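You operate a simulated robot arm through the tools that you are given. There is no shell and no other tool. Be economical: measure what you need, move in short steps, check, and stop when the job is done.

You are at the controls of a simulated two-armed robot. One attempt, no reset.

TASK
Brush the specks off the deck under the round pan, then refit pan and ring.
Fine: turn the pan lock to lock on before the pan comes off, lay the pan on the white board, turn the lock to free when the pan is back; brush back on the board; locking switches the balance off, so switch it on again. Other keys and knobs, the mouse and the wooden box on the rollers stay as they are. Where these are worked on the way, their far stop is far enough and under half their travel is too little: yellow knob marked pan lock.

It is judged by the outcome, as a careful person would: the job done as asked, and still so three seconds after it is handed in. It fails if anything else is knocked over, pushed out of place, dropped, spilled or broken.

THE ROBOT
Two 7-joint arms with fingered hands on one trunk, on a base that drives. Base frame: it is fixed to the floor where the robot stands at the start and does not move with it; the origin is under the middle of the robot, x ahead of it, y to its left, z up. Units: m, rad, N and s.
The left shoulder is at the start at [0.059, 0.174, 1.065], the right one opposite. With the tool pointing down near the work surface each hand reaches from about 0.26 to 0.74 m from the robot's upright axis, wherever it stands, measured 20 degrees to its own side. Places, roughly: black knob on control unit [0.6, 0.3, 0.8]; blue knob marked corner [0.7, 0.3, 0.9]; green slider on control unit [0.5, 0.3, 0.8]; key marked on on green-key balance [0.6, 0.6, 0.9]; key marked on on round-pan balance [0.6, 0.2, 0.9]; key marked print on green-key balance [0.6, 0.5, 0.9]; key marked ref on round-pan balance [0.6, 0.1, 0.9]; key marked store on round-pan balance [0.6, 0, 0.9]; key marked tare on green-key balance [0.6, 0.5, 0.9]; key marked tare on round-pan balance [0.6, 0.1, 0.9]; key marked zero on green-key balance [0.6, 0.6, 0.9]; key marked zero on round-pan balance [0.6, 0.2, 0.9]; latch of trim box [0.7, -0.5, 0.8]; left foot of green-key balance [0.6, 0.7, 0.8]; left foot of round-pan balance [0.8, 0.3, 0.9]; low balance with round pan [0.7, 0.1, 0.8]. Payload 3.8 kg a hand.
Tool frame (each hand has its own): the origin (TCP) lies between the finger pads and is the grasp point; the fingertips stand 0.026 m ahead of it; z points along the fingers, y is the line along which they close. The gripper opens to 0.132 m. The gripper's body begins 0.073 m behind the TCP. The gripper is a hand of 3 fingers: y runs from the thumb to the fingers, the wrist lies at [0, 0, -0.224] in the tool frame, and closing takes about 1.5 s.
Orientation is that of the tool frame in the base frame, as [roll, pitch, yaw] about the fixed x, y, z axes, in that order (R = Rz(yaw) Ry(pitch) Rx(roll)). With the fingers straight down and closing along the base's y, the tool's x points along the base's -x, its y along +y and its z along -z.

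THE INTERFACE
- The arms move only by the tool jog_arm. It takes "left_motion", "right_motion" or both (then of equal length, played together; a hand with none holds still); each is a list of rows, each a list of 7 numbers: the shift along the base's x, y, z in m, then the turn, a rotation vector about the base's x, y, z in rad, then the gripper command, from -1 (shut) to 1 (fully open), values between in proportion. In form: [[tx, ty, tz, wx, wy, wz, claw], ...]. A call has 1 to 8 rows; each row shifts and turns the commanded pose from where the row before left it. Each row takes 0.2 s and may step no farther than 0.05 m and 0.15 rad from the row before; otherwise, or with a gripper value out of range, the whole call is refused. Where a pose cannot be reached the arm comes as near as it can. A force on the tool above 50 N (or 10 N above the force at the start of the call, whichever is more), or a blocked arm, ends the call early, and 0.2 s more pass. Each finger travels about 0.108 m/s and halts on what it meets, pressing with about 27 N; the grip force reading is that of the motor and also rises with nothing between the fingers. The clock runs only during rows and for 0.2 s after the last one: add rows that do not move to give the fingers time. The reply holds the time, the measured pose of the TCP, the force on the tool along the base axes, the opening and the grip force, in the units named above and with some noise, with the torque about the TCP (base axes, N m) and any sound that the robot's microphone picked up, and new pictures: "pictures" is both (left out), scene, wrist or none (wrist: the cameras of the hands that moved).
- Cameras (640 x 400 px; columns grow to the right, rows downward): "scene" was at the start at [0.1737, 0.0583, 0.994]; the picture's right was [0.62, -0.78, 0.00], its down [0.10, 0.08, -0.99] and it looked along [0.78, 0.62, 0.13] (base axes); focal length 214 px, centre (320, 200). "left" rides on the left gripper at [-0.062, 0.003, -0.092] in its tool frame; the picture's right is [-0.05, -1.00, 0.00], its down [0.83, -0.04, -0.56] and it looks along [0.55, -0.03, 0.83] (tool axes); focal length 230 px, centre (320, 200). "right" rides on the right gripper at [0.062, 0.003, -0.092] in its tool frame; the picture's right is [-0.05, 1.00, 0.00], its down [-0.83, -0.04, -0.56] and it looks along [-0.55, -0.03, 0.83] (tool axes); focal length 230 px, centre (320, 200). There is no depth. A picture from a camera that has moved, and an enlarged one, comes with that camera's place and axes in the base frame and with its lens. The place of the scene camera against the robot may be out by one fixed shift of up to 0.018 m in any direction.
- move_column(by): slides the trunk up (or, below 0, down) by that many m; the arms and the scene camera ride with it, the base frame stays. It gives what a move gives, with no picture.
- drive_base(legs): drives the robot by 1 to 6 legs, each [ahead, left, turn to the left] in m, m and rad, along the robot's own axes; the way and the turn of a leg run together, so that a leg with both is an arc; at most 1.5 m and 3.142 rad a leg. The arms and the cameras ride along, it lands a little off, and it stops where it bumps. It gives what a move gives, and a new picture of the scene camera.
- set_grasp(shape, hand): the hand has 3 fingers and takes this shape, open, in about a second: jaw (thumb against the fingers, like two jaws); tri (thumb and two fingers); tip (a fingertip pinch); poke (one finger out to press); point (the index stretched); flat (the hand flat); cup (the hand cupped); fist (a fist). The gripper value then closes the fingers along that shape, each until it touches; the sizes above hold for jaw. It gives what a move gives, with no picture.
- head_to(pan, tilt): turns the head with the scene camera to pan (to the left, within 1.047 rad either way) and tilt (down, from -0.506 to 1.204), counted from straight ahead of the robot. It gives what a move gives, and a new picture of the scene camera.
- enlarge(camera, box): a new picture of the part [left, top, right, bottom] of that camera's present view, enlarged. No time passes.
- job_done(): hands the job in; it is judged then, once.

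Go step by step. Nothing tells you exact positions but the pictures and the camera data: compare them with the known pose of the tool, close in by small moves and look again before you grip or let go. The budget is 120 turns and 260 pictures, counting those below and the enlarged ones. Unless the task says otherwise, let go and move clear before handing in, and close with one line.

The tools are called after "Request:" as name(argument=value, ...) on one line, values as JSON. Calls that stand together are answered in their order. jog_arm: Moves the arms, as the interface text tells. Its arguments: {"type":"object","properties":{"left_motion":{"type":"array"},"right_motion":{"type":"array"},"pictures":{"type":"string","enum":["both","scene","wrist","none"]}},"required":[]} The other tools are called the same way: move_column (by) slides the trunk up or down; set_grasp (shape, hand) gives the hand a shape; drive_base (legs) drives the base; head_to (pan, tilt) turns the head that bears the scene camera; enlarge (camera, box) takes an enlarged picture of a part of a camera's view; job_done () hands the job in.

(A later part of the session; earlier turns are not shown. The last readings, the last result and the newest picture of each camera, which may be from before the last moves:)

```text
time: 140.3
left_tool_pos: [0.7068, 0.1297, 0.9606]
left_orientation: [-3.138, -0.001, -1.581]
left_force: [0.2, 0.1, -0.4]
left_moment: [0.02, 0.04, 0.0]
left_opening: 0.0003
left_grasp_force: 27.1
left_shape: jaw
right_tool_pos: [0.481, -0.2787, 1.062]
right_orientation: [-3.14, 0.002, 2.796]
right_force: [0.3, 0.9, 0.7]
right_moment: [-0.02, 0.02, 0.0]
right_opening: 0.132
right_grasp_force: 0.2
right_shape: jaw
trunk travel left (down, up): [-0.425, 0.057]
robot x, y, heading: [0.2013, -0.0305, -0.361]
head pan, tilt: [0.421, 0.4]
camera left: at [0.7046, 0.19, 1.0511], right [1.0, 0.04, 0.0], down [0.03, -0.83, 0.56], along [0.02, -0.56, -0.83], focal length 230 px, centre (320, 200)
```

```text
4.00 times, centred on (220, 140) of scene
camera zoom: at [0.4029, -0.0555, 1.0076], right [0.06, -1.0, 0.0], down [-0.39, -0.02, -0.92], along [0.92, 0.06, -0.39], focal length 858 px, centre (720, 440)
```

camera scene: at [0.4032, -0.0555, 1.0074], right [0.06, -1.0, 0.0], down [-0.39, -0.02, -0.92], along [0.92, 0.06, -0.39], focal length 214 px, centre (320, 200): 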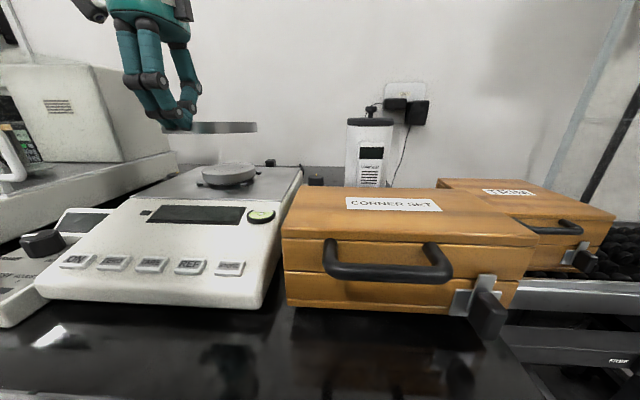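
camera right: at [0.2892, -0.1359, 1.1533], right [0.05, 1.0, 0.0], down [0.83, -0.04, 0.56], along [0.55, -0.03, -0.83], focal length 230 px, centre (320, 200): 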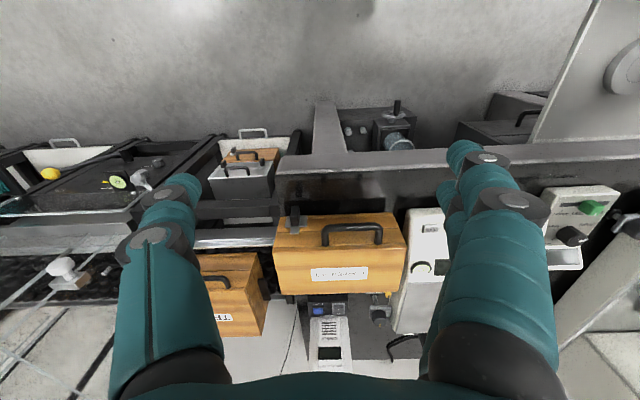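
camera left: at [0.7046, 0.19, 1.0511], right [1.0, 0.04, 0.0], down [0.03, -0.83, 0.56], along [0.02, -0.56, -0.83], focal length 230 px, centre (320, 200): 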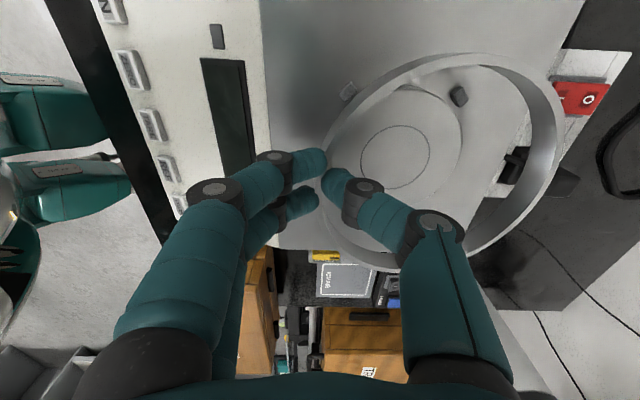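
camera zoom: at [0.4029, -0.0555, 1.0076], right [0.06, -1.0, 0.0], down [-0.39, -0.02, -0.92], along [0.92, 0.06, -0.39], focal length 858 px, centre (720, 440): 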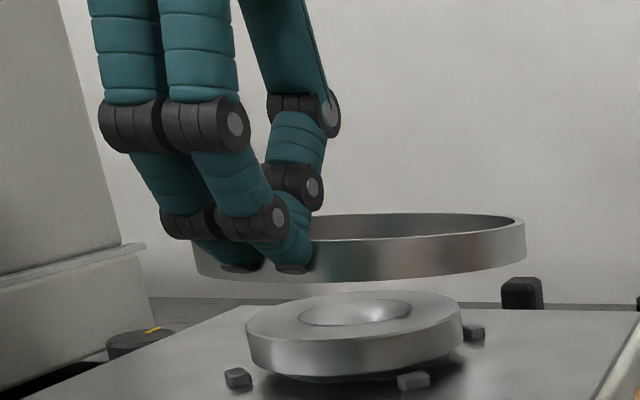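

The ring sits about 1 cm too far ahead relative to the pan. I shift -10 mm in x and lower a bit, then re-check.

Request:
jog_arm(left_motion=[[-0.01, 0, -0.008, 0, 0, 0, -1], [0, 0, 0, 0, 0, 0, -1]], pictures="wrist")

Request:
enlarge(camera="scene", box=[140, 90, 300, 190])

Request:
enlarge(camera="left", box=[280, 20, 600, 220])

```text
time: 140.9
left_tool_pos: [0.697, 0.1303, 0.9503]
left_orientation: [-3.138, -0.003, -1.582]
left_force: [-0.1, 0.7, -2.2]
left_moment: [0.0, 0.08, 0.0]
left_opening: 0.0
left_grasp_force: 27.1
left_shape: jaw
right_tool_pos: [0.4825, -0.2793, 1.0614]
right_orientation: [-3.141, 0.002, 2.794]
right_force: [-0.6, 0.7, -0.7]
right_moment: [0.0, 0.02, 0.01]
right_opening: 0.1318
right_grasp_force: 0.0
right_shape: jaw
trunk travel left (down, up): [-0.425, 0.057]
robot x, y, heading: [0.2043, -0.0282, -0.357]
head pan, tilt: [0.421, 0.4]
camera left: at [0.6952, 0.1903, 1.0422], right [1.0, 0.04, 0.0], down [0.03, -0.83, 0.56], along [0.02, -0.56, -0.83], focal length 230 px, centre (320, 200)
```

left: 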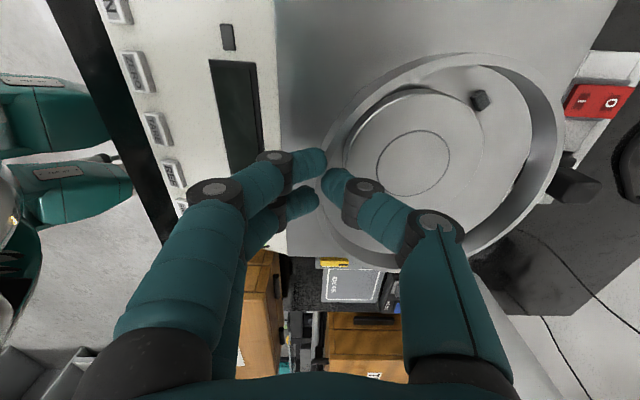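

```text
4.00 times, centred on (220, 140) of scene
camera zoom: at [0.4033, -0.0556, 1.0075], right [0.06, -1.0, 0.0], down [-0.39, -0.02, -0.92], along [0.92, 0.06, -0.39], focal length 858 px, centre (720, 440)
```

zoom: 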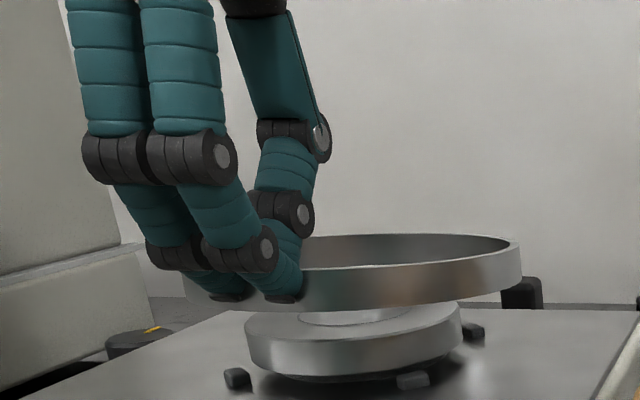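

```text
2.00 times, centred on (440, 120) of left
camera zoom: at [0.6952, 0.1903, 1.0422], right [1.0, 0.04, 0.0], down [0.03, -0.83, 0.56], along [0.02, -0.56, -0.83], focal length 460 px, centre (80, 360)
```

zoom: 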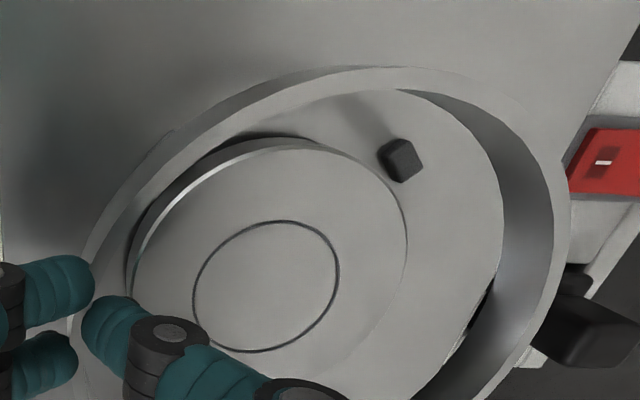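

Another -6 mm in x and +1 mm in y to be concentric, then lower around the pan.

Request:
jog_arm(left_motion=[[-0.006, 0.001, 0, 0, 0, 0, -1], [0, 0, -0.008, 0, 0, 0, -1], [0, 0, -0.008, 0, 0, 0, -1], [0, 0, 0, 0, 0, 0, -1]], pictures="none")

Request:
enlarge(camera="scene", box=[140, 110, 300, 210])

Request:
enlarge(camera="left", box=[280, 40, 600, 240])

```text
time: 141.9
left_tool_pos: [0.6904, 0.1296, 0.9368]
left_orientation: [-3.139, -0.002, -1.585]
left_force: [0.5, 0.1, -0.2]
left_moment: [0.05, 0.07, 0.03]
left_opening: 0.0002
left_grasp_force: 26.5
left_shape: jaw
right_tool_pos: [0.4808, -0.2807, 1.0607]
right_orientation: [-3.141, 0.002, 2.797]
right_force: [-0.2, -0.3, -0.8]
right_moment: [0.01, -0.01, 0.0]
right_opening: 0.1319
right_grasp_force: 0.1
right_shape: jaw
trunk travel left (down, up): [-0.425, 0.057]
robot x, y, heading: [0.2049, -0.0301, -0.36]
head pan, tilt: [0.421, 0.4]
```

```text
4.00 times, centred on (220, 160) of scene
camera zoom: at [0.4032, -0.0556, 1.0075], right [0.06, -1.0, 0.0], down [-0.39, -0.02, -0.92], along [0.92, 0.06, -0.39], focal length 858 px, centre (720, 360)
```

zoom: 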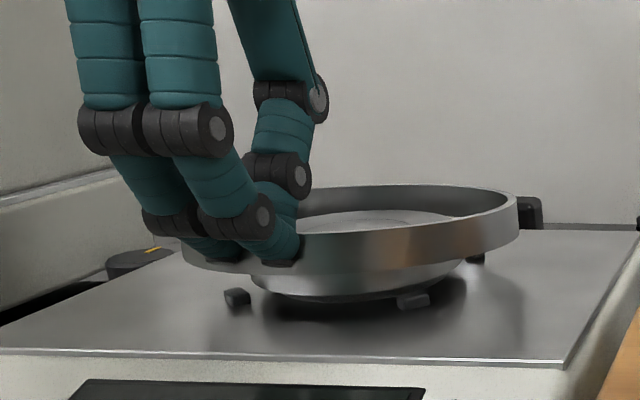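

```text
2.00 times, centred on (440, 140) of left
camera zoom: at [0.6889, 0.1912, 1.0274], right [1.0, 0.04, 0.0], down [0.03, -0.83, 0.56], along [0.02, -0.56, -0.83], focal length 460 px, centre (80, 320)
```

zoom: 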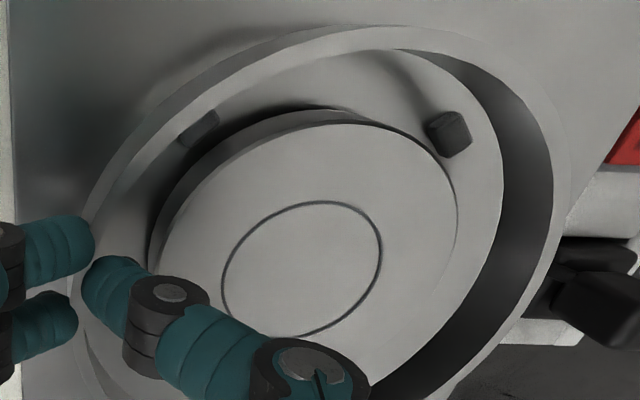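

Concentric within ~1 mm. Lowering in small steps to touch the deck.

Request:
jog_arm(left_motion=[[0, 0, -0.006, 0, 0, 0, -1], [0, 0, -0.006, 0, 0, 0, -1], [0, 0, -0.005, 0, 0, 0, -1], [0, 0, -0.004, 0, 0, 0, -1], [0, 0, 0, 0, 0, 0, -1]], pictures="none")

Request:
enlarge(camera="scene", box=[140, 110, 300, 210])

Request:
enlarge(camera="left", box=[280, 40, 600, 240])

```text
time: 143.1
left_tool_pos: [0.6926, 0.131, 0.9158]
left_orientation: [-3.138, 0.0, -1.584]
left_force: [0.3, 1.1, -0.7]
left_moment: [0.03, -0.03, 0.02]
left_opening: 0.0
left_grasp_force: 26.8
left_shape: jaw
right_tool_pos: [0.4819, -0.278, 1.0622]
right_orientation: [3.141, 0.001, 2.794]
right_force: [0.5, -0.3, -0.1]
right_moment: [-0.05, 0.03, 0.01]
right_opening: 0.1321
right_grasp_force: 0.2
right_shape: jaw
trunk travel left (down, up): [-0.425, 0.057]
robot x, y, heading: [0.2019, -0.0333, -0.361]
head pan, tilt: [0.421, 0.4]
```

```text
4.00 times, centred on (220, 160) of scene
camera zoom: at [0.4032, -0.0556, 1.0075], right [0.06, -1.0, 0.0], down [-0.39, -0.02, -0.92], along [0.92, 0.06, -0.39], focal length 858 px, centre (720, 360)
```

zoom: 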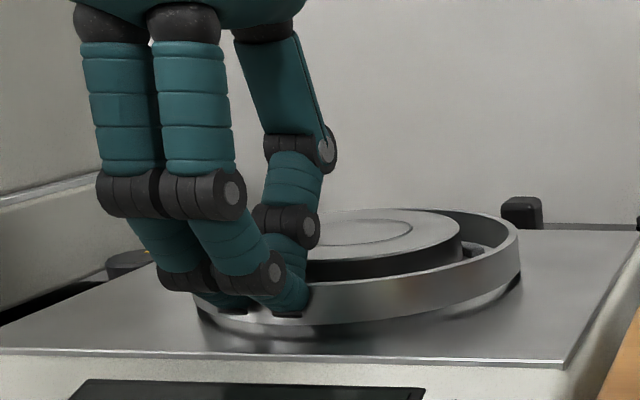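

```text
2.00 times, centred on (440, 140) of left
camera zoom: at [0.6896, 0.1918, 1.0074], right [1.0, 0.04, 0.0], down [0.03, -0.83, 0.56], along [0.02, -0.56, -0.83], focal length 460 px, centre (80, 320)
```

zoom: 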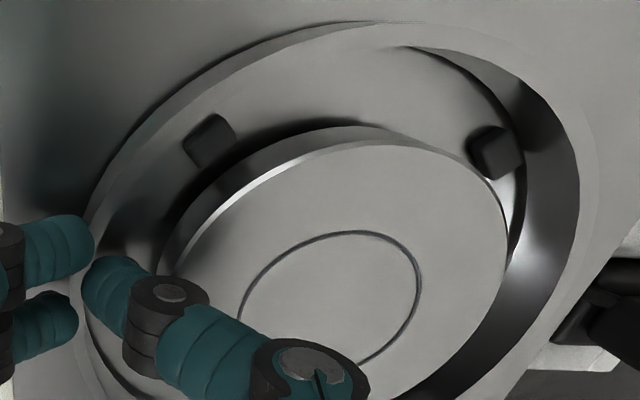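

Lugs are inside, with the far lug close to the far wall; shift +3 mm in x, then continue down to contact.

Request:
jog_arm(left_motion=[[0.003, 0, 0, 0, 0, 0, -1], [0, 0, -0.003, 0, 0, 0, -1], [0, 0, -0.003, 0, 0, 0, -1], [0, 0, -0.002, 0, 0, 0, -1], [0, 0, 0, 0, 0, 0, -1]], pictures="none")

Request:
enlarge(camera="scene", box=[140, 110, 300, 210])

Request:
enlarge(camera="left", box=[280, 40, 600, 240])

```text
time: 144.3
left_tool_pos: [0.6926, 0.1299, 0.9106]
left_orientation: [-3.133, -0.003, -1.583]
left_force: [-0.8, 5.1, 24.3]
left_moment: [0.13, -0.02, 0.0]
left_opening: 0.0004
left_grasp_force: 26.9
left_shape: jaw
right_tool_pos: [0.4802, -0.2793, 1.0623]
right_orientation: [3.141, 0.002, 2.795]
right_force: [-0.4, 0.5, 0.0]
right_moment: [-0.04, 0.03, 0.01]
right_opening: 0.1319
right_grasp_force: 0.0
right_shape: jaw
trunk travel left (down, up): [-0.425, 0.057]
robot x, y, heading: [0.2023, -0.0318, -0.356]
head pan, tilt: [0.421, 0.4]
```

```text
4.00 times, centred on (220, 160) of scene
camera zoom: at [0.4018, -0.0555, 1.0081], right [0.06, -1.0, 0.0], down [-0.39, -0.02, -0.92], along [0.92, 0.06, -0.39], focal length 858 px, centre (720, 360)
```

zoom: 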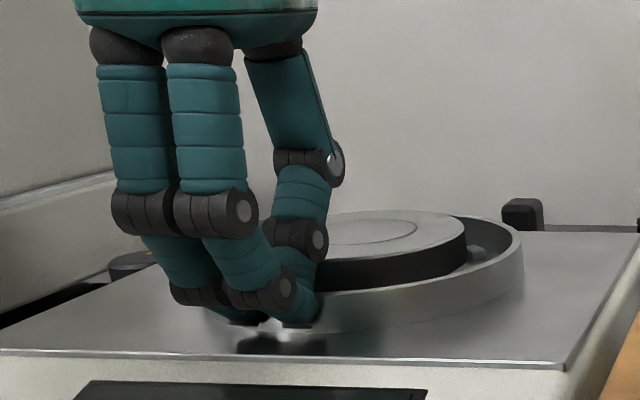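

```text
2.00 times, centred on (440, 140) of left
camera zoom: at [0.6913, 0.1913, 1.002], right [1.0, 0.04, 0.01], down [0.03, -0.83, 0.56], along [0.03, -0.56, -0.83], focal length 460 px, centre (80, 320)
```

zoom: 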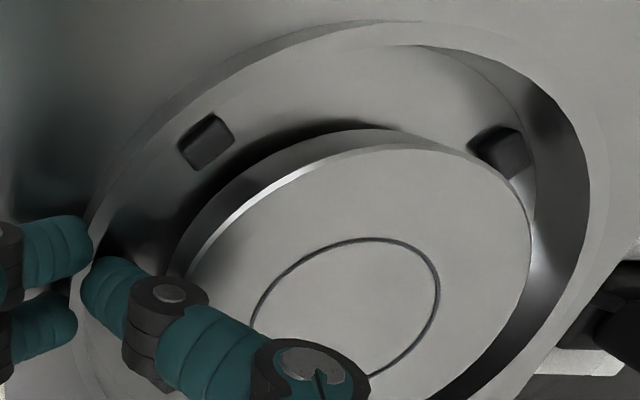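

The ring is on the deck (24 N contact). Relieve pressure, open just slightly, and lift straight up.

Request:
jog_arm(left_motion=[[0, 0, 0.003, 0, 0, 0, -1], [0, 0, 0, 0, 0, 0, -0.8], [0, 0, 0, 0, 0, 0, -0.75], [0, 0, 0, 0, 0, 0, -0.75]], pictures="none")

Request:
enlarge(camera="left", box=[280, 40, 600, 240])

Request:
enlarge(camera="scene", box=[140, 110, 300, 210])

```text
time: 145.3
left_tool_pos: [0.692, 0.131, 0.9103]
left_orientation: [3.141, 0.0, -1.583]
left_force: [-3.7, 0.2, 0.7]
left_moment: [-0.05, 0.0, 0.0]
left_opening: 0.0155
left_grasp_force: 0.0
left_shape: jaw
right_tool_pos: [0.4815, -0.28, 1.0615]
right_orientation: [-3.141, 0.001, 2.794]
right_force: [0.7, 0.4, 0.0]
right_moment: [-0.01, 0.0, 0.02]
right_opening: 0.1321
right_grasp_force: 0.1
right_shape: jaw
trunk travel left (down, up): [-0.425, 0.057]
robot x, y, heading: [0.2016, -0.0312, -0.358]
head pan, tilt: [0.421, 0.4]
```

```text
2.00 times, centred on (440, 140) of left
camera zoom: at [0.6904, 0.1925, 1.002], right [1.0, 0.04, 0.0], down [0.03, -0.83, 0.56], along [0.02, -0.55, -0.83], focal length 460 px, centre (80, 320)
```

zoom: 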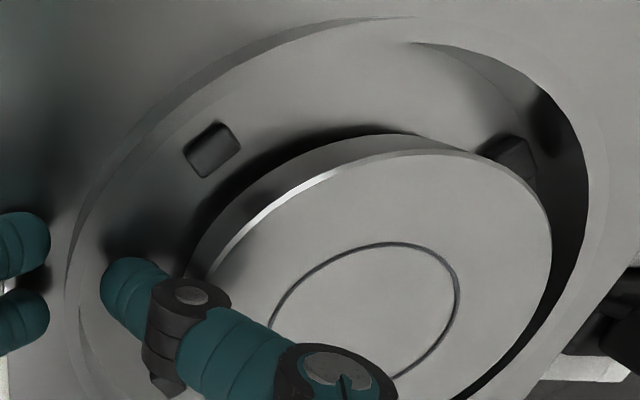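

```text
4.00 times, centred on (220, 160) of scene
camera zoom: at [0.4027, -0.0555, 1.0075], right [0.06, -1.0, 0.0], down [-0.39, -0.02, -0.92], along [0.92, 0.06, -0.39], focal length 858 px, centre (720, 360)
```

zoom: 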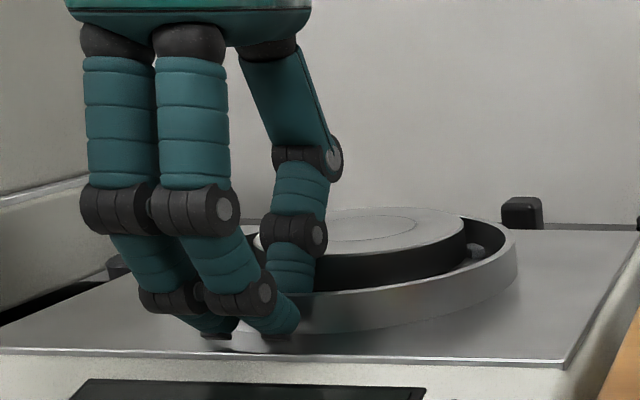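

The thumb may be brushing the pan (−3.7 N in x); I narrow the opening slightly and lift straight up.

Request:
jog_arm(left_motion=[[-0.002, 0, 0.001, 0, 0, 0, -0.78], [0, 0, 0.006, 0, 0, 0, -0.78], [0, 0, 0.015, 0, 0, 0, -0.78], [0, 0, 0.03, 0, 0, 0, -0.78], [0, 0, 0.04, 0, 0, 0, 0], [0, 0, 0, 0, 0, 0, 0]], pictures="wrist")

Request:
enlarge(camera="scene", box=[140, 110, 300, 210])

```text
time: 146.7
left_tool_pos: [0.6933, 0.1302, 1.0015]
left_orientation: [-3.141, 0.0, -1.583]
left_force: [0.2, 0.1, 0.3]
left_moment: [-0.01, -0.03, -0.01]
left_opening: 0.0654
left_grasp_force: 0.0
left_shape: jaw
right_tool_pos: [0.4821, -0.2804, 1.0608]
right_orientation: [3.14, 0.001, 2.796]
right_force: [0.5, -0.1, -0.1]
right_moment: [0.02, 0.0, -0.01]
right_opening: 0.132
right_grasp_force: 0.1
right_shape: jaw
trunk travel left (down, up): [-0.425, 0.057]
robot x, y, heading: [0.2033, -0.0325, -0.354]
head pan, tilt: [0.421, 0.4]
camera left: at [0.6903, 0.1918, 1.0927], right [1.0, 0.04, 0.0], down [0.03, -0.83, 0.56], along [0.02, -0.56, -0.83], focal length 230 px, centre (320, 200)
```

left: 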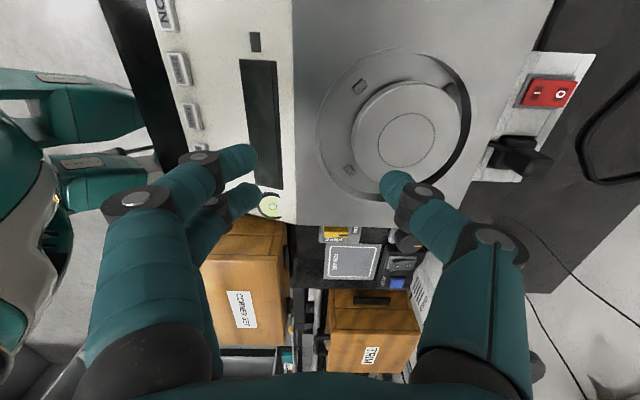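

```text
4.00 times, centred on (220, 160) of scene
camera zoom: at [0.4034, -0.0556, 1.0074], right [0.06, -1.0, 0.0], down [-0.39, -0.02, -0.92], along [0.92, 0.06, -0.39], focal length 858 px, centre (720, 360)
```

zoom: 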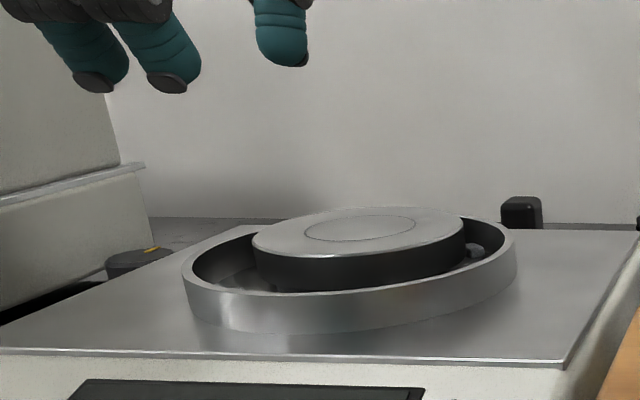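

The ring is down around the pan, but looks a few mm off toward the robot. I zoom in to judge centring.

Request:
enlarge(camera="left", box=[300, 30, 492, 150])

```text
3.33 times, centred on (396, 90) of left
camera zoom: at [0.6903, 0.1918, 1.0927], right [1.0, 0.04, 0.0], down [0.03, -0.83, 0.56], along [0.02, -0.56, -0.83], focal length 767 px, centre (67, 567)
```

zoom: 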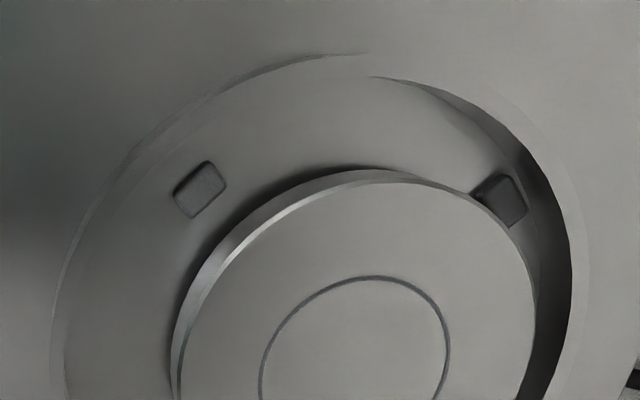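

All lugs are inside, but the ring is ~4 mm too near. I nudge it +x gently with the closed fingertips.

Request:
jog_arm(left_motion=[[-0.04, 0, 0, 0, 0, 0, -1], [-0.005, 0, -0.02, 0, 0, 0, -1], [0, 0, -0.03, 0, 0, 0, -1], [0, 0, -0.03, 0, 0, 0, -1], [0, 0, -0.006, 0, 0, 0, -1], [0, 0, 0, 0, 0, 0, -1]], pictures="none")

Request:
enlarge(camera="scene", box=[140, 120, 300, 220])

Request:
enlarge(camera="left", box=[280, 40, 600, 240])

```text
time: 148.1
left_tool_pos: [0.6454, 0.1302, 0.9168]
left_orientation: [-3.136, -0.002, -1.583]
left_force: [0.0, -0.2, 0.0]
left_moment: [-0.01, -0.02, 0.01]
left_opening: 0.0002
left_grasp_force: 26.8
left_shape: jaw
right_tool_pos: [0.4821, -0.2789, 1.0615]
right_orientation: [-3.141, 0.001, 2.793]
right_force: [0.1, 0.2, -0.3]
right_moment: [0.0, 0.02, -0.01]
right_opening: 0.1322
right_grasp_force: 0.0
right_shape: jaw
trunk travel left (down, up): [-0.425, 0.057]
robot x, y, heading: [0.2041, -0.028, -0.353]
head pan, tilt: [0.421, 0.4]
```

```text
4.00 times, centred on (220, 170) of scene
camera zoom: at [0.4032, -0.0556, 1.0075], right [0.06, -1.0, 0.0], down [-0.39, -0.02, -0.92], along [0.92, 0.06, -0.39], focal length 858 px, centre (720, 320)
```

zoom: 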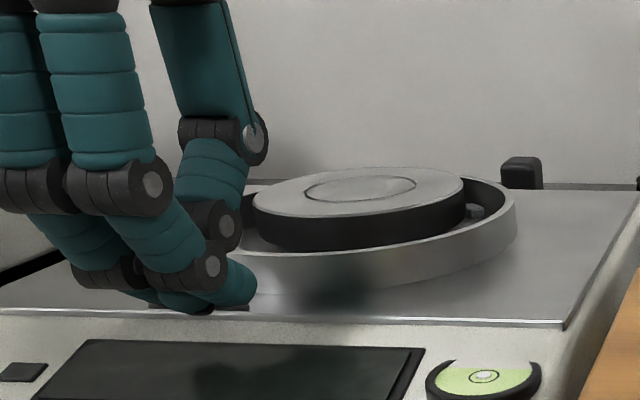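

```text
2.00 times, centred on (440, 140) of left
camera zoom: at [0.644, 0.1912, 1.0075], right [1.0, 0.04, 0.0], down [0.03, -0.83, 0.56], along [0.02, -0.56, -0.83], focal length 460 px, centre (80, 320)
```

zoom: 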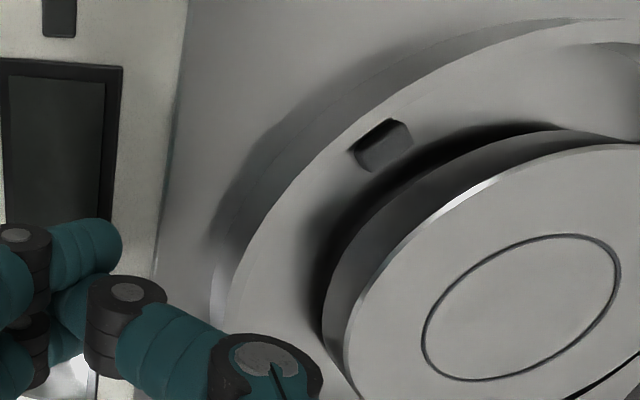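

Request:
jog_arm(left_motion=[[0.01, 0, 0, 0, 0, 0, -1], [0.01, 0, 0, 0, 0, 0, -1], [0.005, 0, 0, 0, 0, 0, -1], [0, 0, 0, 0, 0, 0, -1]], pictures="none")

Request:
enlarge(camera="left", box=[280, 40, 600, 240])

```text
time: 149.1
left_tool_pos: [0.6729, 0.1301, 0.9155]
left_orientation: [-3.139, -0.002, -1.582]
left_force: [0.1, 0.3, 0.4]
left_moment: [-0.01, 0.0, -0.02]
left_opening: 0.0002
left_grasp_force: 27.3
left_shape: jaw
right_tool_pos: [0.4825, -0.2792, 1.0612]
right_orientation: [-3.141, 0.002, 2.795]
right_force: [-0.4, 0.4, 0.7]
right_moment: [-0.01, 0.01, 0.0]
right_opening: 0.1317
right_grasp_force: 0.0
right_shape: jaw
trunk travel left (down, up): [-0.425, 0.057]
robot x, y, heading: [0.2056, -0.0294, -0.358]
head pan, tilt: [0.421, 0.4]
```

```text
2.00 times, centred on (440, 140) of left
camera zoom: at [0.6698, 0.1909, 1.0081], right [1.0, 0.04, 0.0], down [0.03, -0.83, 0.56], along [0.02, -0.56, -0.83], focal length 460 px, centre (80, 320)
```

zoom: 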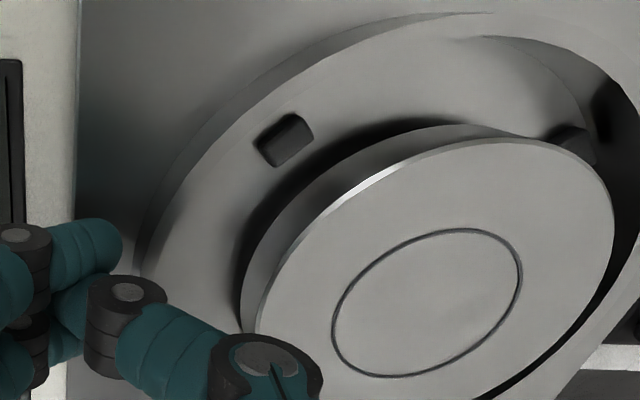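

Request:
jog_arm(left_motion=[[0.004, 0, 0, 0, 0, 0, -1], [0.003, 0, 0, 0, 0, 0, -1], [0.003, 0, 0, 0, 0, 0, -1], [0, 0, 0, 0, 0, 0, -1]], pictures="none")

Request:
enlarge(camera="left", box=[280, 40, 600, 240])

```text
time: 150.1
left_tool_pos: [0.682, 0.1308, 0.9173]
left_orientation: [-3.138, -0.001, -1.585]
left_force: [-0.3, 0.4, 0.8]
left_moment: [0.0, 0.04, -0.01]
left_opening: 0.0
left_grasp_force: 27.1
left_shape: jaw
right_tool_pos: [0.4819, -0.2791, 1.063]
right_orientation: [-3.14, 0.002, 2.794]
right_force: [0.4, 1.6, -0.5]
right_moment: [0.03, -0.03, 0.01]
right_opening: 0.132
right_grasp_force: 0.1
right_shape: jaw
trunk travel left (down, up): [-0.425, 0.057]
robot x, y, heading: [0.2028, -0.0288, -0.357]
head pan, tilt: [0.421, 0.4]
```

```text
2.00 times, centred on (440, 140) of left
camera zoom: at [0.68, 0.1913, 1.0086], right [1.0, 0.04, 0.0], down [0.03, -0.83, 0.56], along [0.02, -0.56, -0.83], focal length 460 px, centre (80, 320)
```

zoom: 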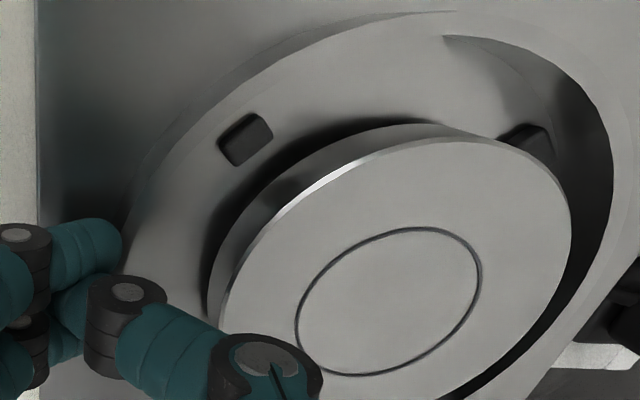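

Request:
jog_arm(left_motion=[[-0.02, 0, 0, 0, 0, 0, -1], [-0.01, 0, 0.03, 0, 0, 0, -1], [0, 0, 0.045, 0, 0, 0, 0], [0.03, 0, 0.01, 0, 0, 0, 0.5], [0, 0, 0, 0, 0, 0, 1]], pictures="none")

Request:
enlarge(camera="left", box=[300, 30, 492, 150])

Request:
enlarge(camera="scene", box=[140, 120, 300, 220])

```text
time: 151.3
left_tool_pos: [0.6824, 0.1294, 1.0045]
left_orientation: [-3.14, -0.002, -1.582]
left_force: [-1.8, 0.5, 0.0]
left_moment: [0.0, -0.01, 0.02]
left_opening: 0.1197
left_grasp_force: 0.0
left_shape: jaw
right_tool_pos: [0.4809, -0.2798, 1.0621]
right_orientation: [-3.142, 0.001, 2.794]
right_force: [-0.7, 0.2, 0.5]
right_moment: [-0.03, 0.0, 0.01]
right_opening: 0.1321
right_grasp_force: 0.1
right_shape: jaw
trunk travel left (down, up): [-0.425, 0.057]
robot x, y, heading: [0.2004, -0.028, -0.359]
head pan, tilt: [0.421, 0.4]
```

```text
3.33 times, centred on (396, 90) of left
camera zoom: at [0.681, 0.1917, 1.095], right [1.0, 0.04, 0.0], down [0.03, -0.83, 0.56], along [0.02, -0.56, -0.83], focal length 767 px, centre (67, 567)
```

zoom: 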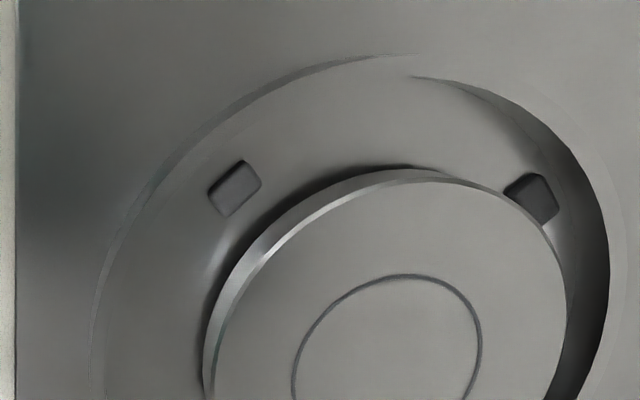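

```text
4.00 times, centred on (220, 170) of scene
camera zoom: at [0.4027, -0.0554, 1.0076], right [0.06, -1.0, 0.0], down [-0.39, -0.02, -0.92], along [0.92, 0.06, -0.39], focal length 858 px, centre (720, 320)
```

zoom: 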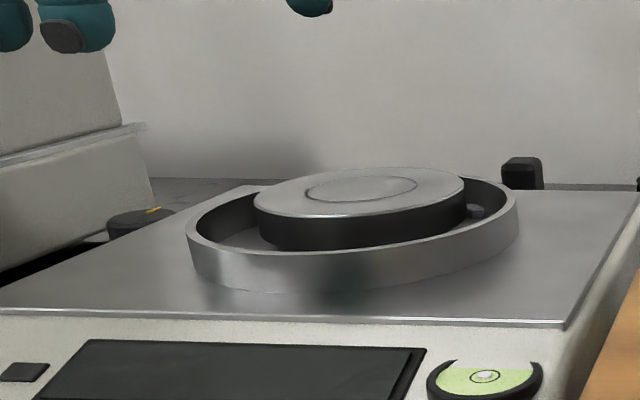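

The ring is now well centred. Next: retract the left hand, drive back to the earlier pose for working the lock with the right hand, and look.

Request:
jog_arm(left_motion=[[-0.04, 0.01, 0.01, 0, 0, 0, 1], [-0.04, 0.01, 0.01, 0, 0, 0, 1], [-0.04, 0.01, 0.01, 0, 0, 0, 1], [0, 0, 0, 0, 0, 0, 1]], pictures="none")

Request:
drive_base(legs=[[-0.09, -0.0335, 0], [0, 0, 0.357]])

Request:
move_column(by=0.05)

Request:
jog_arm(right_motion=[[0.035, 0.02, 0, 0.1, 0, 0, 1], [0.035, 0.02, 0, 0.1, 0, 0, 1], [0.035, 0.02, 0, 0.1, 0, 0, 1], [0.035, 0.02, -0.01, 0.1, 0, 0, 1], [0.035, 0.02, -0.01, 0.1, 0, 0, 1], [0.03, 0.02, -0.02, 0, 0, 0, 1], [0, 0, 0, 0, 0, 0, 1]], pictures="wrist")

```text
time: 152.3
left_tool_pos: [0.5628, 0.1621, 1.0319]
left_orientation: [3.141, -0.001, -1.584]
left_force: [1.0, -0.7, 0.5]
left_moment: [0.0, 0.02, -0.01]
left_opening: 0.1321
left_grasp_force: 0.0
left_shape: jaw
right_tool_pos: [0.4827, -0.28, 1.0611]
right_orientation: [-3.141, -0.001, 2.795]
right_force: [0.5, -0.3, 0.8]
right_moment: [-0.03, 0.02, 0.0]
right_opening: 0.1319
right_grasp_force: 0.1
right_shape: jaw
trunk travel left (down, up): [-0.425, 0.057]
robot x, y, heading: [0.2024, -0.0271, -0.357]
head pan, tilt: [0.421, 0.4]
```

```text
time: 154.5
left_tool_pos: [0.3776, 0.2747, 1.0334]
left_orientation: [-3.137, -0.003, -1.231]
left_force: [-0.3, -0.7, -0.8]
left_moment: [0.01, 0.0, 0.01]
left_opening: 0.1317
left_grasp_force: 0.0
left_shape: jaw
right_tool_pos: [0.4544, -0.1669, 1.0609]
right_orientation: [-3.141, 0.0, -3.134]
right_force: [0.0, 0.1, -0.1]
right_moment: [0.0, -0.02, -0.01]
right_opening: 0.1322
right_grasp_force: 0.1
right_shape: jaw
trunk travel left (down, up): [-0.425, 0.057]
robot x, y, heading: [0.108, -0.0253, -0.003]
head pan, tilt: [0.421, 0.4]
camera scene: at [0.3052, 0.0121, 1.0075], right [0.4, -0.91, 0.0], down [-0.36, -0.16, -0.92], along [0.84, 0.37, -0.39], focal length 214 px, centre (320, 200)
```

scene: 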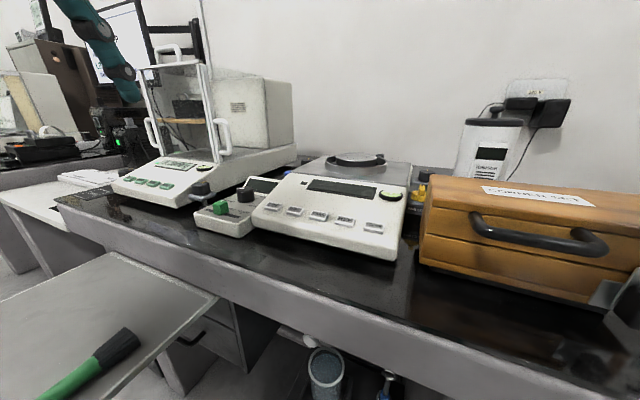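

```text
time: 155.4
left_tool_pos: [0.3771, 0.275, 1.0821]
left_orientation: [-3.139, -0.001, -1.229]
left_force: [0.5, 0.1, 0.1]
left_moment: [0.0, 0.02, 0.02]
left_opening: 0.1321
left_grasp_force: 0.1
left_shape: jaw
right_tool_pos: [0.4546, -0.167, 1.1102]
right_orientation: [-3.141, -0.001, -3.136]
right_force: [1.0, 0.0, -0.4]
right_moment: [-0.03, 0.01, 0.0]
right_opening: 0.132
right_grasp_force: 0.0
right_shape: jaw
trunk travel left (down, up): [-0.475, 0.007]
robot x, y, heading: [0.1074, -0.0271, -0.004]
head pan, tilt: [0.421, 0.4]
```

```text
time: 157.0
left_tool_pos: [0.3769, 0.2743, 1.0831]
left_orientation: [-3.138, -0.002, -1.23]
left_force: [-0.3, 0.3, -0.6]
left_moment: [0.02, -0.02, -0.01]
left_opening: 0.1315
left_grasp_force: 0.0
left_shape: jaw
right_tool_pos: [0.6567, -0.047, 1.0725]
right_orientation: [2.64, 0.005, -3.137]
right_force: [0.7, 0.3, -0.5]
right_moment: [0.01, 0.0, 0.0]
right_opening: 0.132
right_grasp_force: 0.0
right_shape: jaw
trunk travel left (down, up): [-0.475, 0.007]
robot x, y, heading: [0.1047, -0.0283, -0.004]
head pan, tilt: [0.421, 0.4]
camera right: at [0.5949, -0.0893, 1.1536], right [0.05, 0.88, 0.48], down [0.83, -0.3, 0.47], along [0.56, 0.38, -0.74], focal length 230 px, centre (320, 200)
```

right: 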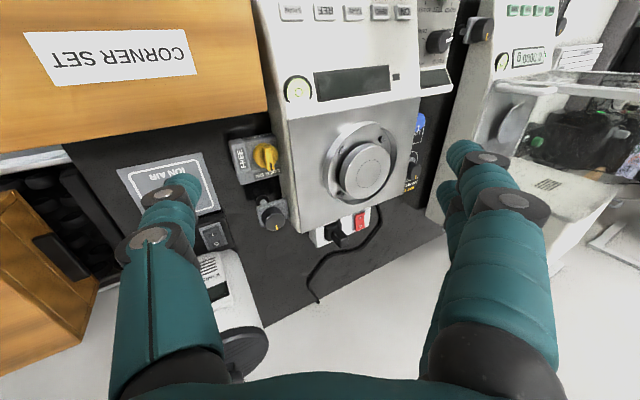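

Pan and ring look concentric from here. Now the lock back to FREE: I'll push the bar's near end toward +y with the thumb tip. First hover beside it.

Request:
jog_arm(right_motion=[[0.014, 0.02, -0.03, 0, 0, 0, 1], [0.014, 0.02, -0.03, 0, 0, 0, 1], [0.012, 0.018, -0.03, 0, 0, 0, 1], [0, 0.0, -0.025, 0, 0, 0, 1], [0, 0, 0, 0, 0, 0, 1]], pictures="none")

Request:
enlarge(camera="right", box=[120, 100, 320, 225])

```text
time: 158.2
left_tool_pos: [0.3776, 0.2749, 1.0829]
left_orientation: [-3.138, -0.002, -1.229]
left_force: [0.8, -0.1, -0.3]
left_moment: [0.04, -0.02, 0.0]
left_opening: 0.1317
left_grasp_force: 0.1
left_shape: jaw
right_tool_pos: [0.6992, 0.0111, 0.9579]
right_orientation: [2.64, 0.005, -3.137]
right_force: [-0.7, -0.4, 0.1]
right_moment: [-0.05, 0.01, 0.01]
right_opening: 0.1321
right_grasp_force: 0.1
right_shape: jaw
trunk travel left (down, up): [-0.475, 0.007]
robot x, y, heading: [0.1082, -0.0342, -0.002]
head pan, tilt: [0.421, 0.4]
```

```text
3.20 times, centred on (220, 162) of right
camera zoom: at [0.6376, -0.0312, 1.0395], right [0.05, 0.88, 0.48], down [0.83, -0.3, 0.47], along [0.56, 0.38, -0.74], focal length 736 px, centre (640, 320)
```

zoom: 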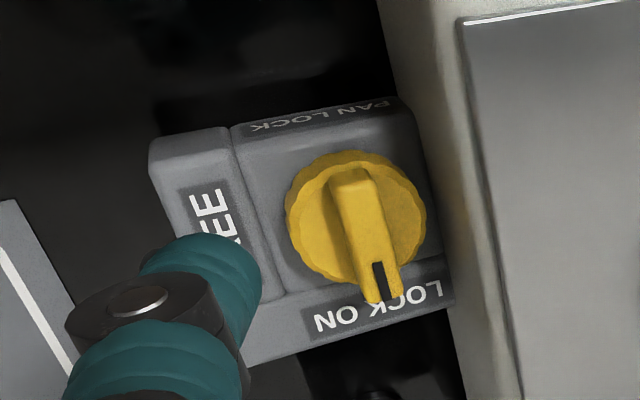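

Request:
jog_arm(right_motion=[[-0.005, 0, -0.018, 0, 0, 0, 1], [0, 0, -0.017, 0, 0, 0, 1], [0, 0.012, 0, 0, 0, 0, 1], [0, 0.006, 0, 0, 0, 0, 1], [0, 0.005, 0, 0, 0, 0, 1], [0, 0, 0, 0, 0, 0, 1]], pictures="none")

Request:
enlarge(camera="right", box=[120, 100, 320, 225])

```text
time: 159.6
left_tool_pos: [0.3772, 0.2741, 1.0819]
left_orientation: [-3.137, -0.001, -1.23]
left_force: [-0.7, 0.2, 1.3]
left_moment: [0.04, -0.01, -0.01]
left_opening: 0.1316
left_grasp_force: 0.1
left_shape: jaw
right_tool_pos: [0.6938, 0.0334, 0.9229]
right_orientation: [2.639, 0.003, -3.136]
right_force: [0.5, 0.4, -0.9]
right_moment: [0.01, 0.0, -0.01]
right_opening: 0.1317
right_grasp_force: 0.1
right_shape: jaw
trunk travel left (down, up): [-0.475, 0.007]
robot x, y, heading: [0.1057, -0.0299, -0.004]
head pan, tilt: [0.421, 0.4]
```

```text
3.20 times, centred on (220, 162) of right
camera zoom: at [0.6322, -0.0088, 1.004], right [0.05, 0.88, 0.48], down [0.83, -0.3, 0.47], along [0.56, 0.38, -0.74], focal length 736 px, centre (640, 320)
```

zoom: 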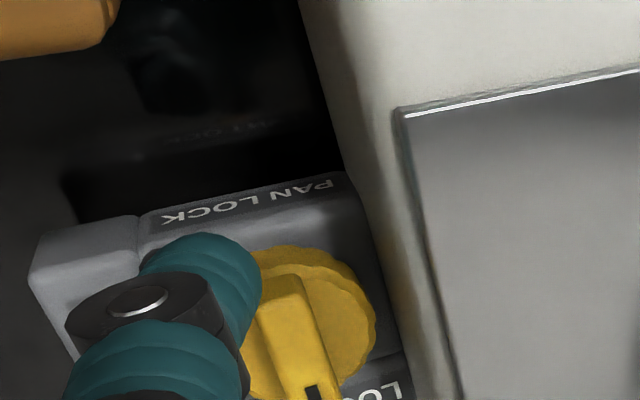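

Request:
jog_arm(right_motion=[[0, 0.004, 0, 0, 0, 0, 1], [0, 0.004, 0, 0, 0, 0, 1], [0, 0.003, 0, 0, 0, 0, 1], [0, 0, 0, 0, 0, 0, 1]], pictures="none")

Request:
enlarge(camera="right", box=[120, 100, 320, 225])

```text
time: 160.6
left_tool_pos: [0.3769, 0.2744, 1.0828]
left_orientation: [-3.138, -0.001, -1.231]
left_force: [-0.1, 0.6, 0.4]
left_moment: [-0.01, -0.03, 0.0]
left_opening: 0.1316
left_grasp_force: 0.0
left_shape: jaw
right_tool_pos: [0.6936, 0.0444, 0.9224]
right_orientation: [2.641, 0.003, -3.136]
right_force: [0.6, -0.1, -0.9]
right_moment: [0.03, -0.02, -0.01]
right_opening: 0.132
right_grasp_force: 0.0
right_shape: jaw
trunk travel left (down, up): [-0.475, 0.007]
robot x, y, heading: [0.1083, -0.0297, -0.005]
head pan, tilt: [0.421, 0.4]
```

```text
3.20 times, centred on (220, 162) of right
camera zoom: at [0.6326, 0.0024, 1.0037], right [0.05, 0.88, 0.48], down [0.83, -0.3, 0.47], along [0.56, 0.38, -0.74], focal length 736 px, centre (640, 320)
```

zoom: 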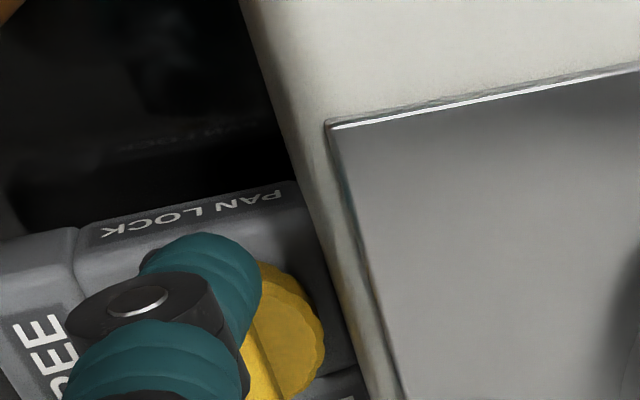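

The thumb slid past in front of the bar's end. I back off, move +7 mm in x and push again.

Request:
jog_arm(right_motion=[[0, -0.012, 0, 0, 0, 0, 1], [0, -0.008, 0, 0, 0, 0, 1], [0.007, 0, -0.001, 0, 0, 0, 1], [0, 0.008, 0, 0, 0, 0, 1], [0, 0.005, 0, 0, 0, 0, 1], [0, 0.004, 0, 0, 0, 0, 1], [0, 0, 0, 0, 0, 0, 1]], pictures="none")

Request:
enlarge(camera="right", box=[120, 100, 320, 225])

```text
time: 162.2
left_tool_pos: [0.3767, 0.2757, 1.0829]
left_orientation: [-3.139, -0.001, -1.228]
left_force: [0.4, -0.7, 0.5]
left_moment: [-0.01, 0.02, 0.0]
left_opening: 0.1319
left_grasp_force: 0.0
left_shape: jaw
right_tool_pos: [0.7012, 0.0415, 0.9215]
right_orientation: [2.64, 0.003, -3.138]
right_force: [-0.2, -0.5, -0.1]
right_moment: [-0.01, 0.0, 0.01]
right_opening: 0.1322
right_grasp_force: 0.0
right_shape: jaw
trunk travel left (down, up): [-0.475, 0.007]
robot x, y, heading: [0.1083, -0.0287, -0.012]
head pan, tilt: [0.421, 0.4]
```

```text
3.20 times, centred on (220, 162) of right
camera zoom: at [0.6395, -0.001, 1.003], right [0.05, 0.88, 0.48], down [0.83, -0.3, 0.47], along [0.56, 0.38, -0.74], focal length 736 px, centre (640, 320)
```

zoom: 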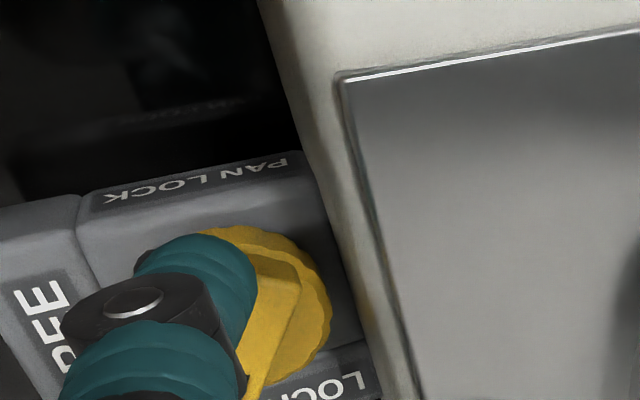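

It's turning. Continuing along the arc (+y, then +x).

Request:
jog_arm(right_motion=[[0.001, 0.004, 0, 0, 0, 0, 1], [0.002, 0.003, 0, 0, 0, 0, 1], [0.003, 0.002, 0, 0, 0, 0, 1], [0, 0, 0, 0, 0, 0, 1]], pictures="none")

Request:
enlarge(camera="right", box=[120, 100, 320, 225])

```text
time: 163.2
left_tool_pos: [0.3766, 0.2751, 1.0813]
left_orientation: [-3.138, -0.003, -1.229]
left_force: [-0.9, 0.0, 0.1]
left_moment: [-0.03, 0.01, 0.0]
left_opening: 0.1319
left_grasp_force: 0.1
left_shape: jaw
right_tool_pos: [0.7067, 0.0519, 0.9206]
right_orientation: [2.64, 0.005, -3.136]
right_force: [-2.1, -0.4, 0.0]
right_moment: [-0.04, 0.06, -0.1]
right_opening: 0.132
right_grasp_force: 0.1
right_shape: jaw
trunk travel left (down, up): [-0.475, 0.007]
robot x, y, heading: [0.1045, -0.0311, -0.006]
head pan, tilt: [0.421, 0.4]
```

```text
3.20 times, centred on (220, 162) of right
camera zoom: at [0.6456, 0.0086, 1.0023], right [0.05, 0.88, 0.48], down [0.83, -0.3, 0.47], along [0.56, 0.38, -0.74], focal length 736 px, centre (640, 320)
```

zoom: 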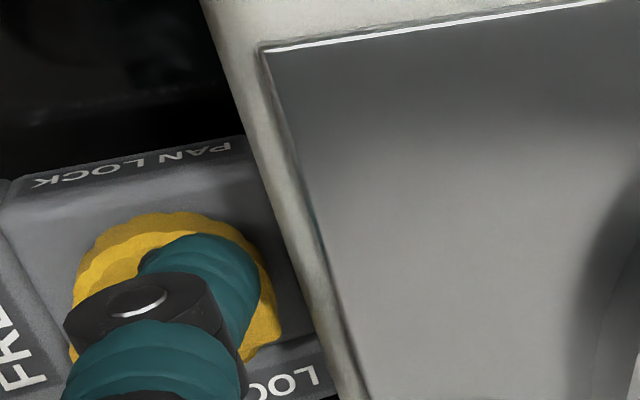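

Request:
jog_arm(right_motion=[[0.003, 0, 0, 0, 0, 0, 1], [0.002, 0, 0, 0, 0, 0, 1], [0, 0, 0, 0, 0, 0, 1], [-0.006, -0.001, 0, 0, 0, 0, 1], [-0.004, -0.012, 0.03, 0, 0, 0, 1], [0, -0.02, 0.04, 0, 0, 0, 1], [0, 0, 0, 0, 0, 0, 1]], pictures="none")

Request:
enlarge(camera="right", box=[120, 100, 320, 225])

```text
time: 164.8
left_tool_pos: [0.3766, 0.2746, 1.0817]
left_orientation: [-3.139, -0.001, -1.229]
left_force: [0.1, 0.5, -0.1]
left_moment: [-0.01, -0.01, 0.01]
left_opening: 0.132
left_grasp_force: 0.1
left_shape: jaw
right_tool_pos: [0.7029, 0.0178, 0.9919]
right_orientation: [2.641, 0.004, -3.137]
right_force: [0.3, -0.2, -0.5]
right_moment: [0.03, -0.02, 0.0]
right_opening: 0.132
right_grasp_force: 0.1
right_shape: jaw
trunk travel left (down, up): [-0.475, 0.007]
robot x, y, heading: [0.1046, -0.0266, -0.006]
head pan, tilt: [0.421, 0.4]
```

```text
3.20 times, centred on (220, 162) of right
camera zoom: at [0.6413, -0.0247, 1.0729], right [0.05, 0.88, 0.48], down [0.83, -0.3, 0.47], along [0.56, 0.38, -0.74], focal length 736 px, centre (640, 320)
```

zoom: 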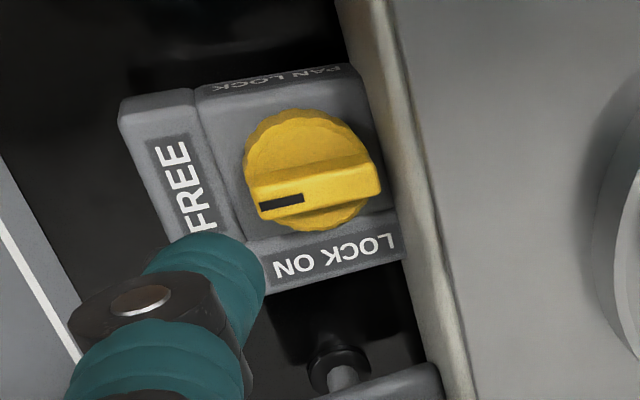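

Lock is at FREE. Next the ON key (about [0.563, 0.205, 0.86]). I raise the right hand and bring the thumb over the key, moving the left hand aside.

Request:
jog_arm(right_motion=[[0, 0, 0.03, 0, 0, 0, 1], [-0.02, 0.035, 0.01, 0, 0, 0, 1], [-0.02, 0.035, 0, 0, 0, 0, 1], [-0.02, 0.035, 0, 0, 0, 0, 1], [-0.02, 0.035, 0, 0, 0, 0, 1], [-0.02, 0.035, 0, 0, 0, 0, 1], [-0.02, 0.035, 0, 0, 0, 0, 1], [-0.015, 0.03, 0, 0, 0, 0, 1]], left_motion=[[0, 0.02, 0, 0, 0, 0, 1], [0, 0.02, 0, 0, 0, 0, 1], [0, 0.02, 0, 0, 0, 0, 1], [0, 0.02, 0, 0, 0, 0, 1], [0, 0.02, 0, 0, 0, 0, 1], [0, 0, 0, 0, 0, 0, 1], [0, 0, 0, 0, 0, 0, 1], [0, 0, 0, 0, 0, 0, 1]], pictures="both")

```text
time: 166.6
left_tool_pos: [0.3775, 0.3752, 1.0829]
left_orientation: [-3.14, -0.002, -1.231]
left_force: [0.4, 1.3, 0.5]
left_moment: [0.02, -0.01, -0.03]
left_opening: 0.1319
left_grasp_force: 0.1
left_shape: jaw
right_tool_pos: [0.5648, 0.2602, 1.0299]
right_orientation: [2.642, 0.003, -3.139]
right_force: [-1.2, -0.2, -0.4]
right_moment: [-0.02, 0.01, 0.01]
right_opening: 0.1317
right_grasp_force: 0.1
right_shape: jaw
trunk travel left (down, up): [-0.475, 0.007]
robot x, y, heading: [0.1077, -0.0337, -0.01]
head pan, tilt: [0.421, 0.4]
camera scene: at [0.3104, 0.0125, 1.0774], right [0.4, -0.91, 0.0], down [-0.36, -0.16, -0.92], along [0.84, 0.37, -0.39], focal length 214 px, centre (320, 200)
camera right: at [0.5044, 0.2175, 1.1111], right [0.05, 0.88, 0.48], down [0.83, -0.3, 0.47], along [0.56, 0.38, -0.74], focal length 230 px, centre (320, 200)
camera left: at [0.3534, 0.4313, 1.174], right [0.92, 0.38, 0.0], down [0.32, -0.77, 0.56], along [0.22, -0.51, -0.83], focal length 230 px, centre (320, 200)
```

scene: 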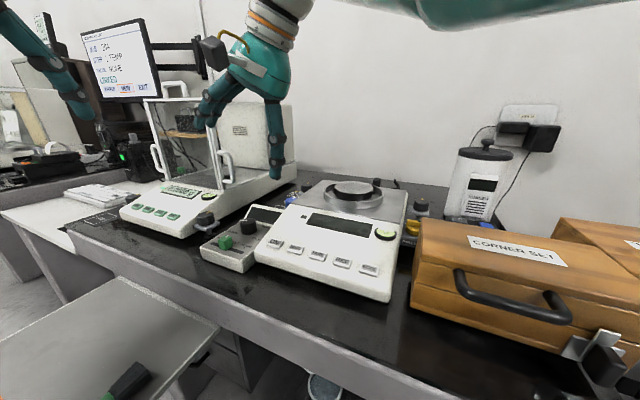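
right: 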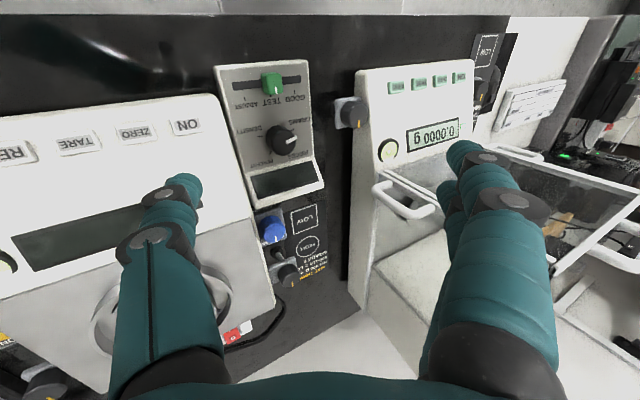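
left: 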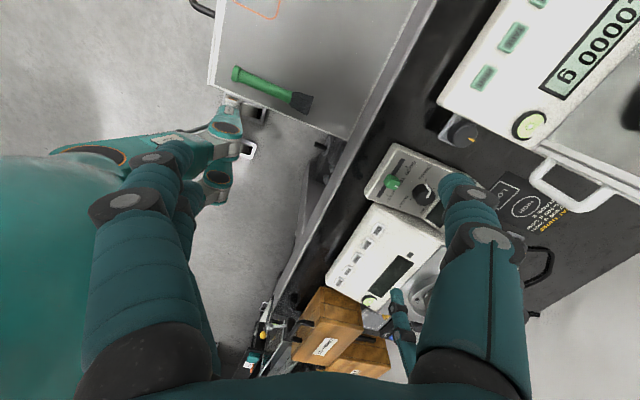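

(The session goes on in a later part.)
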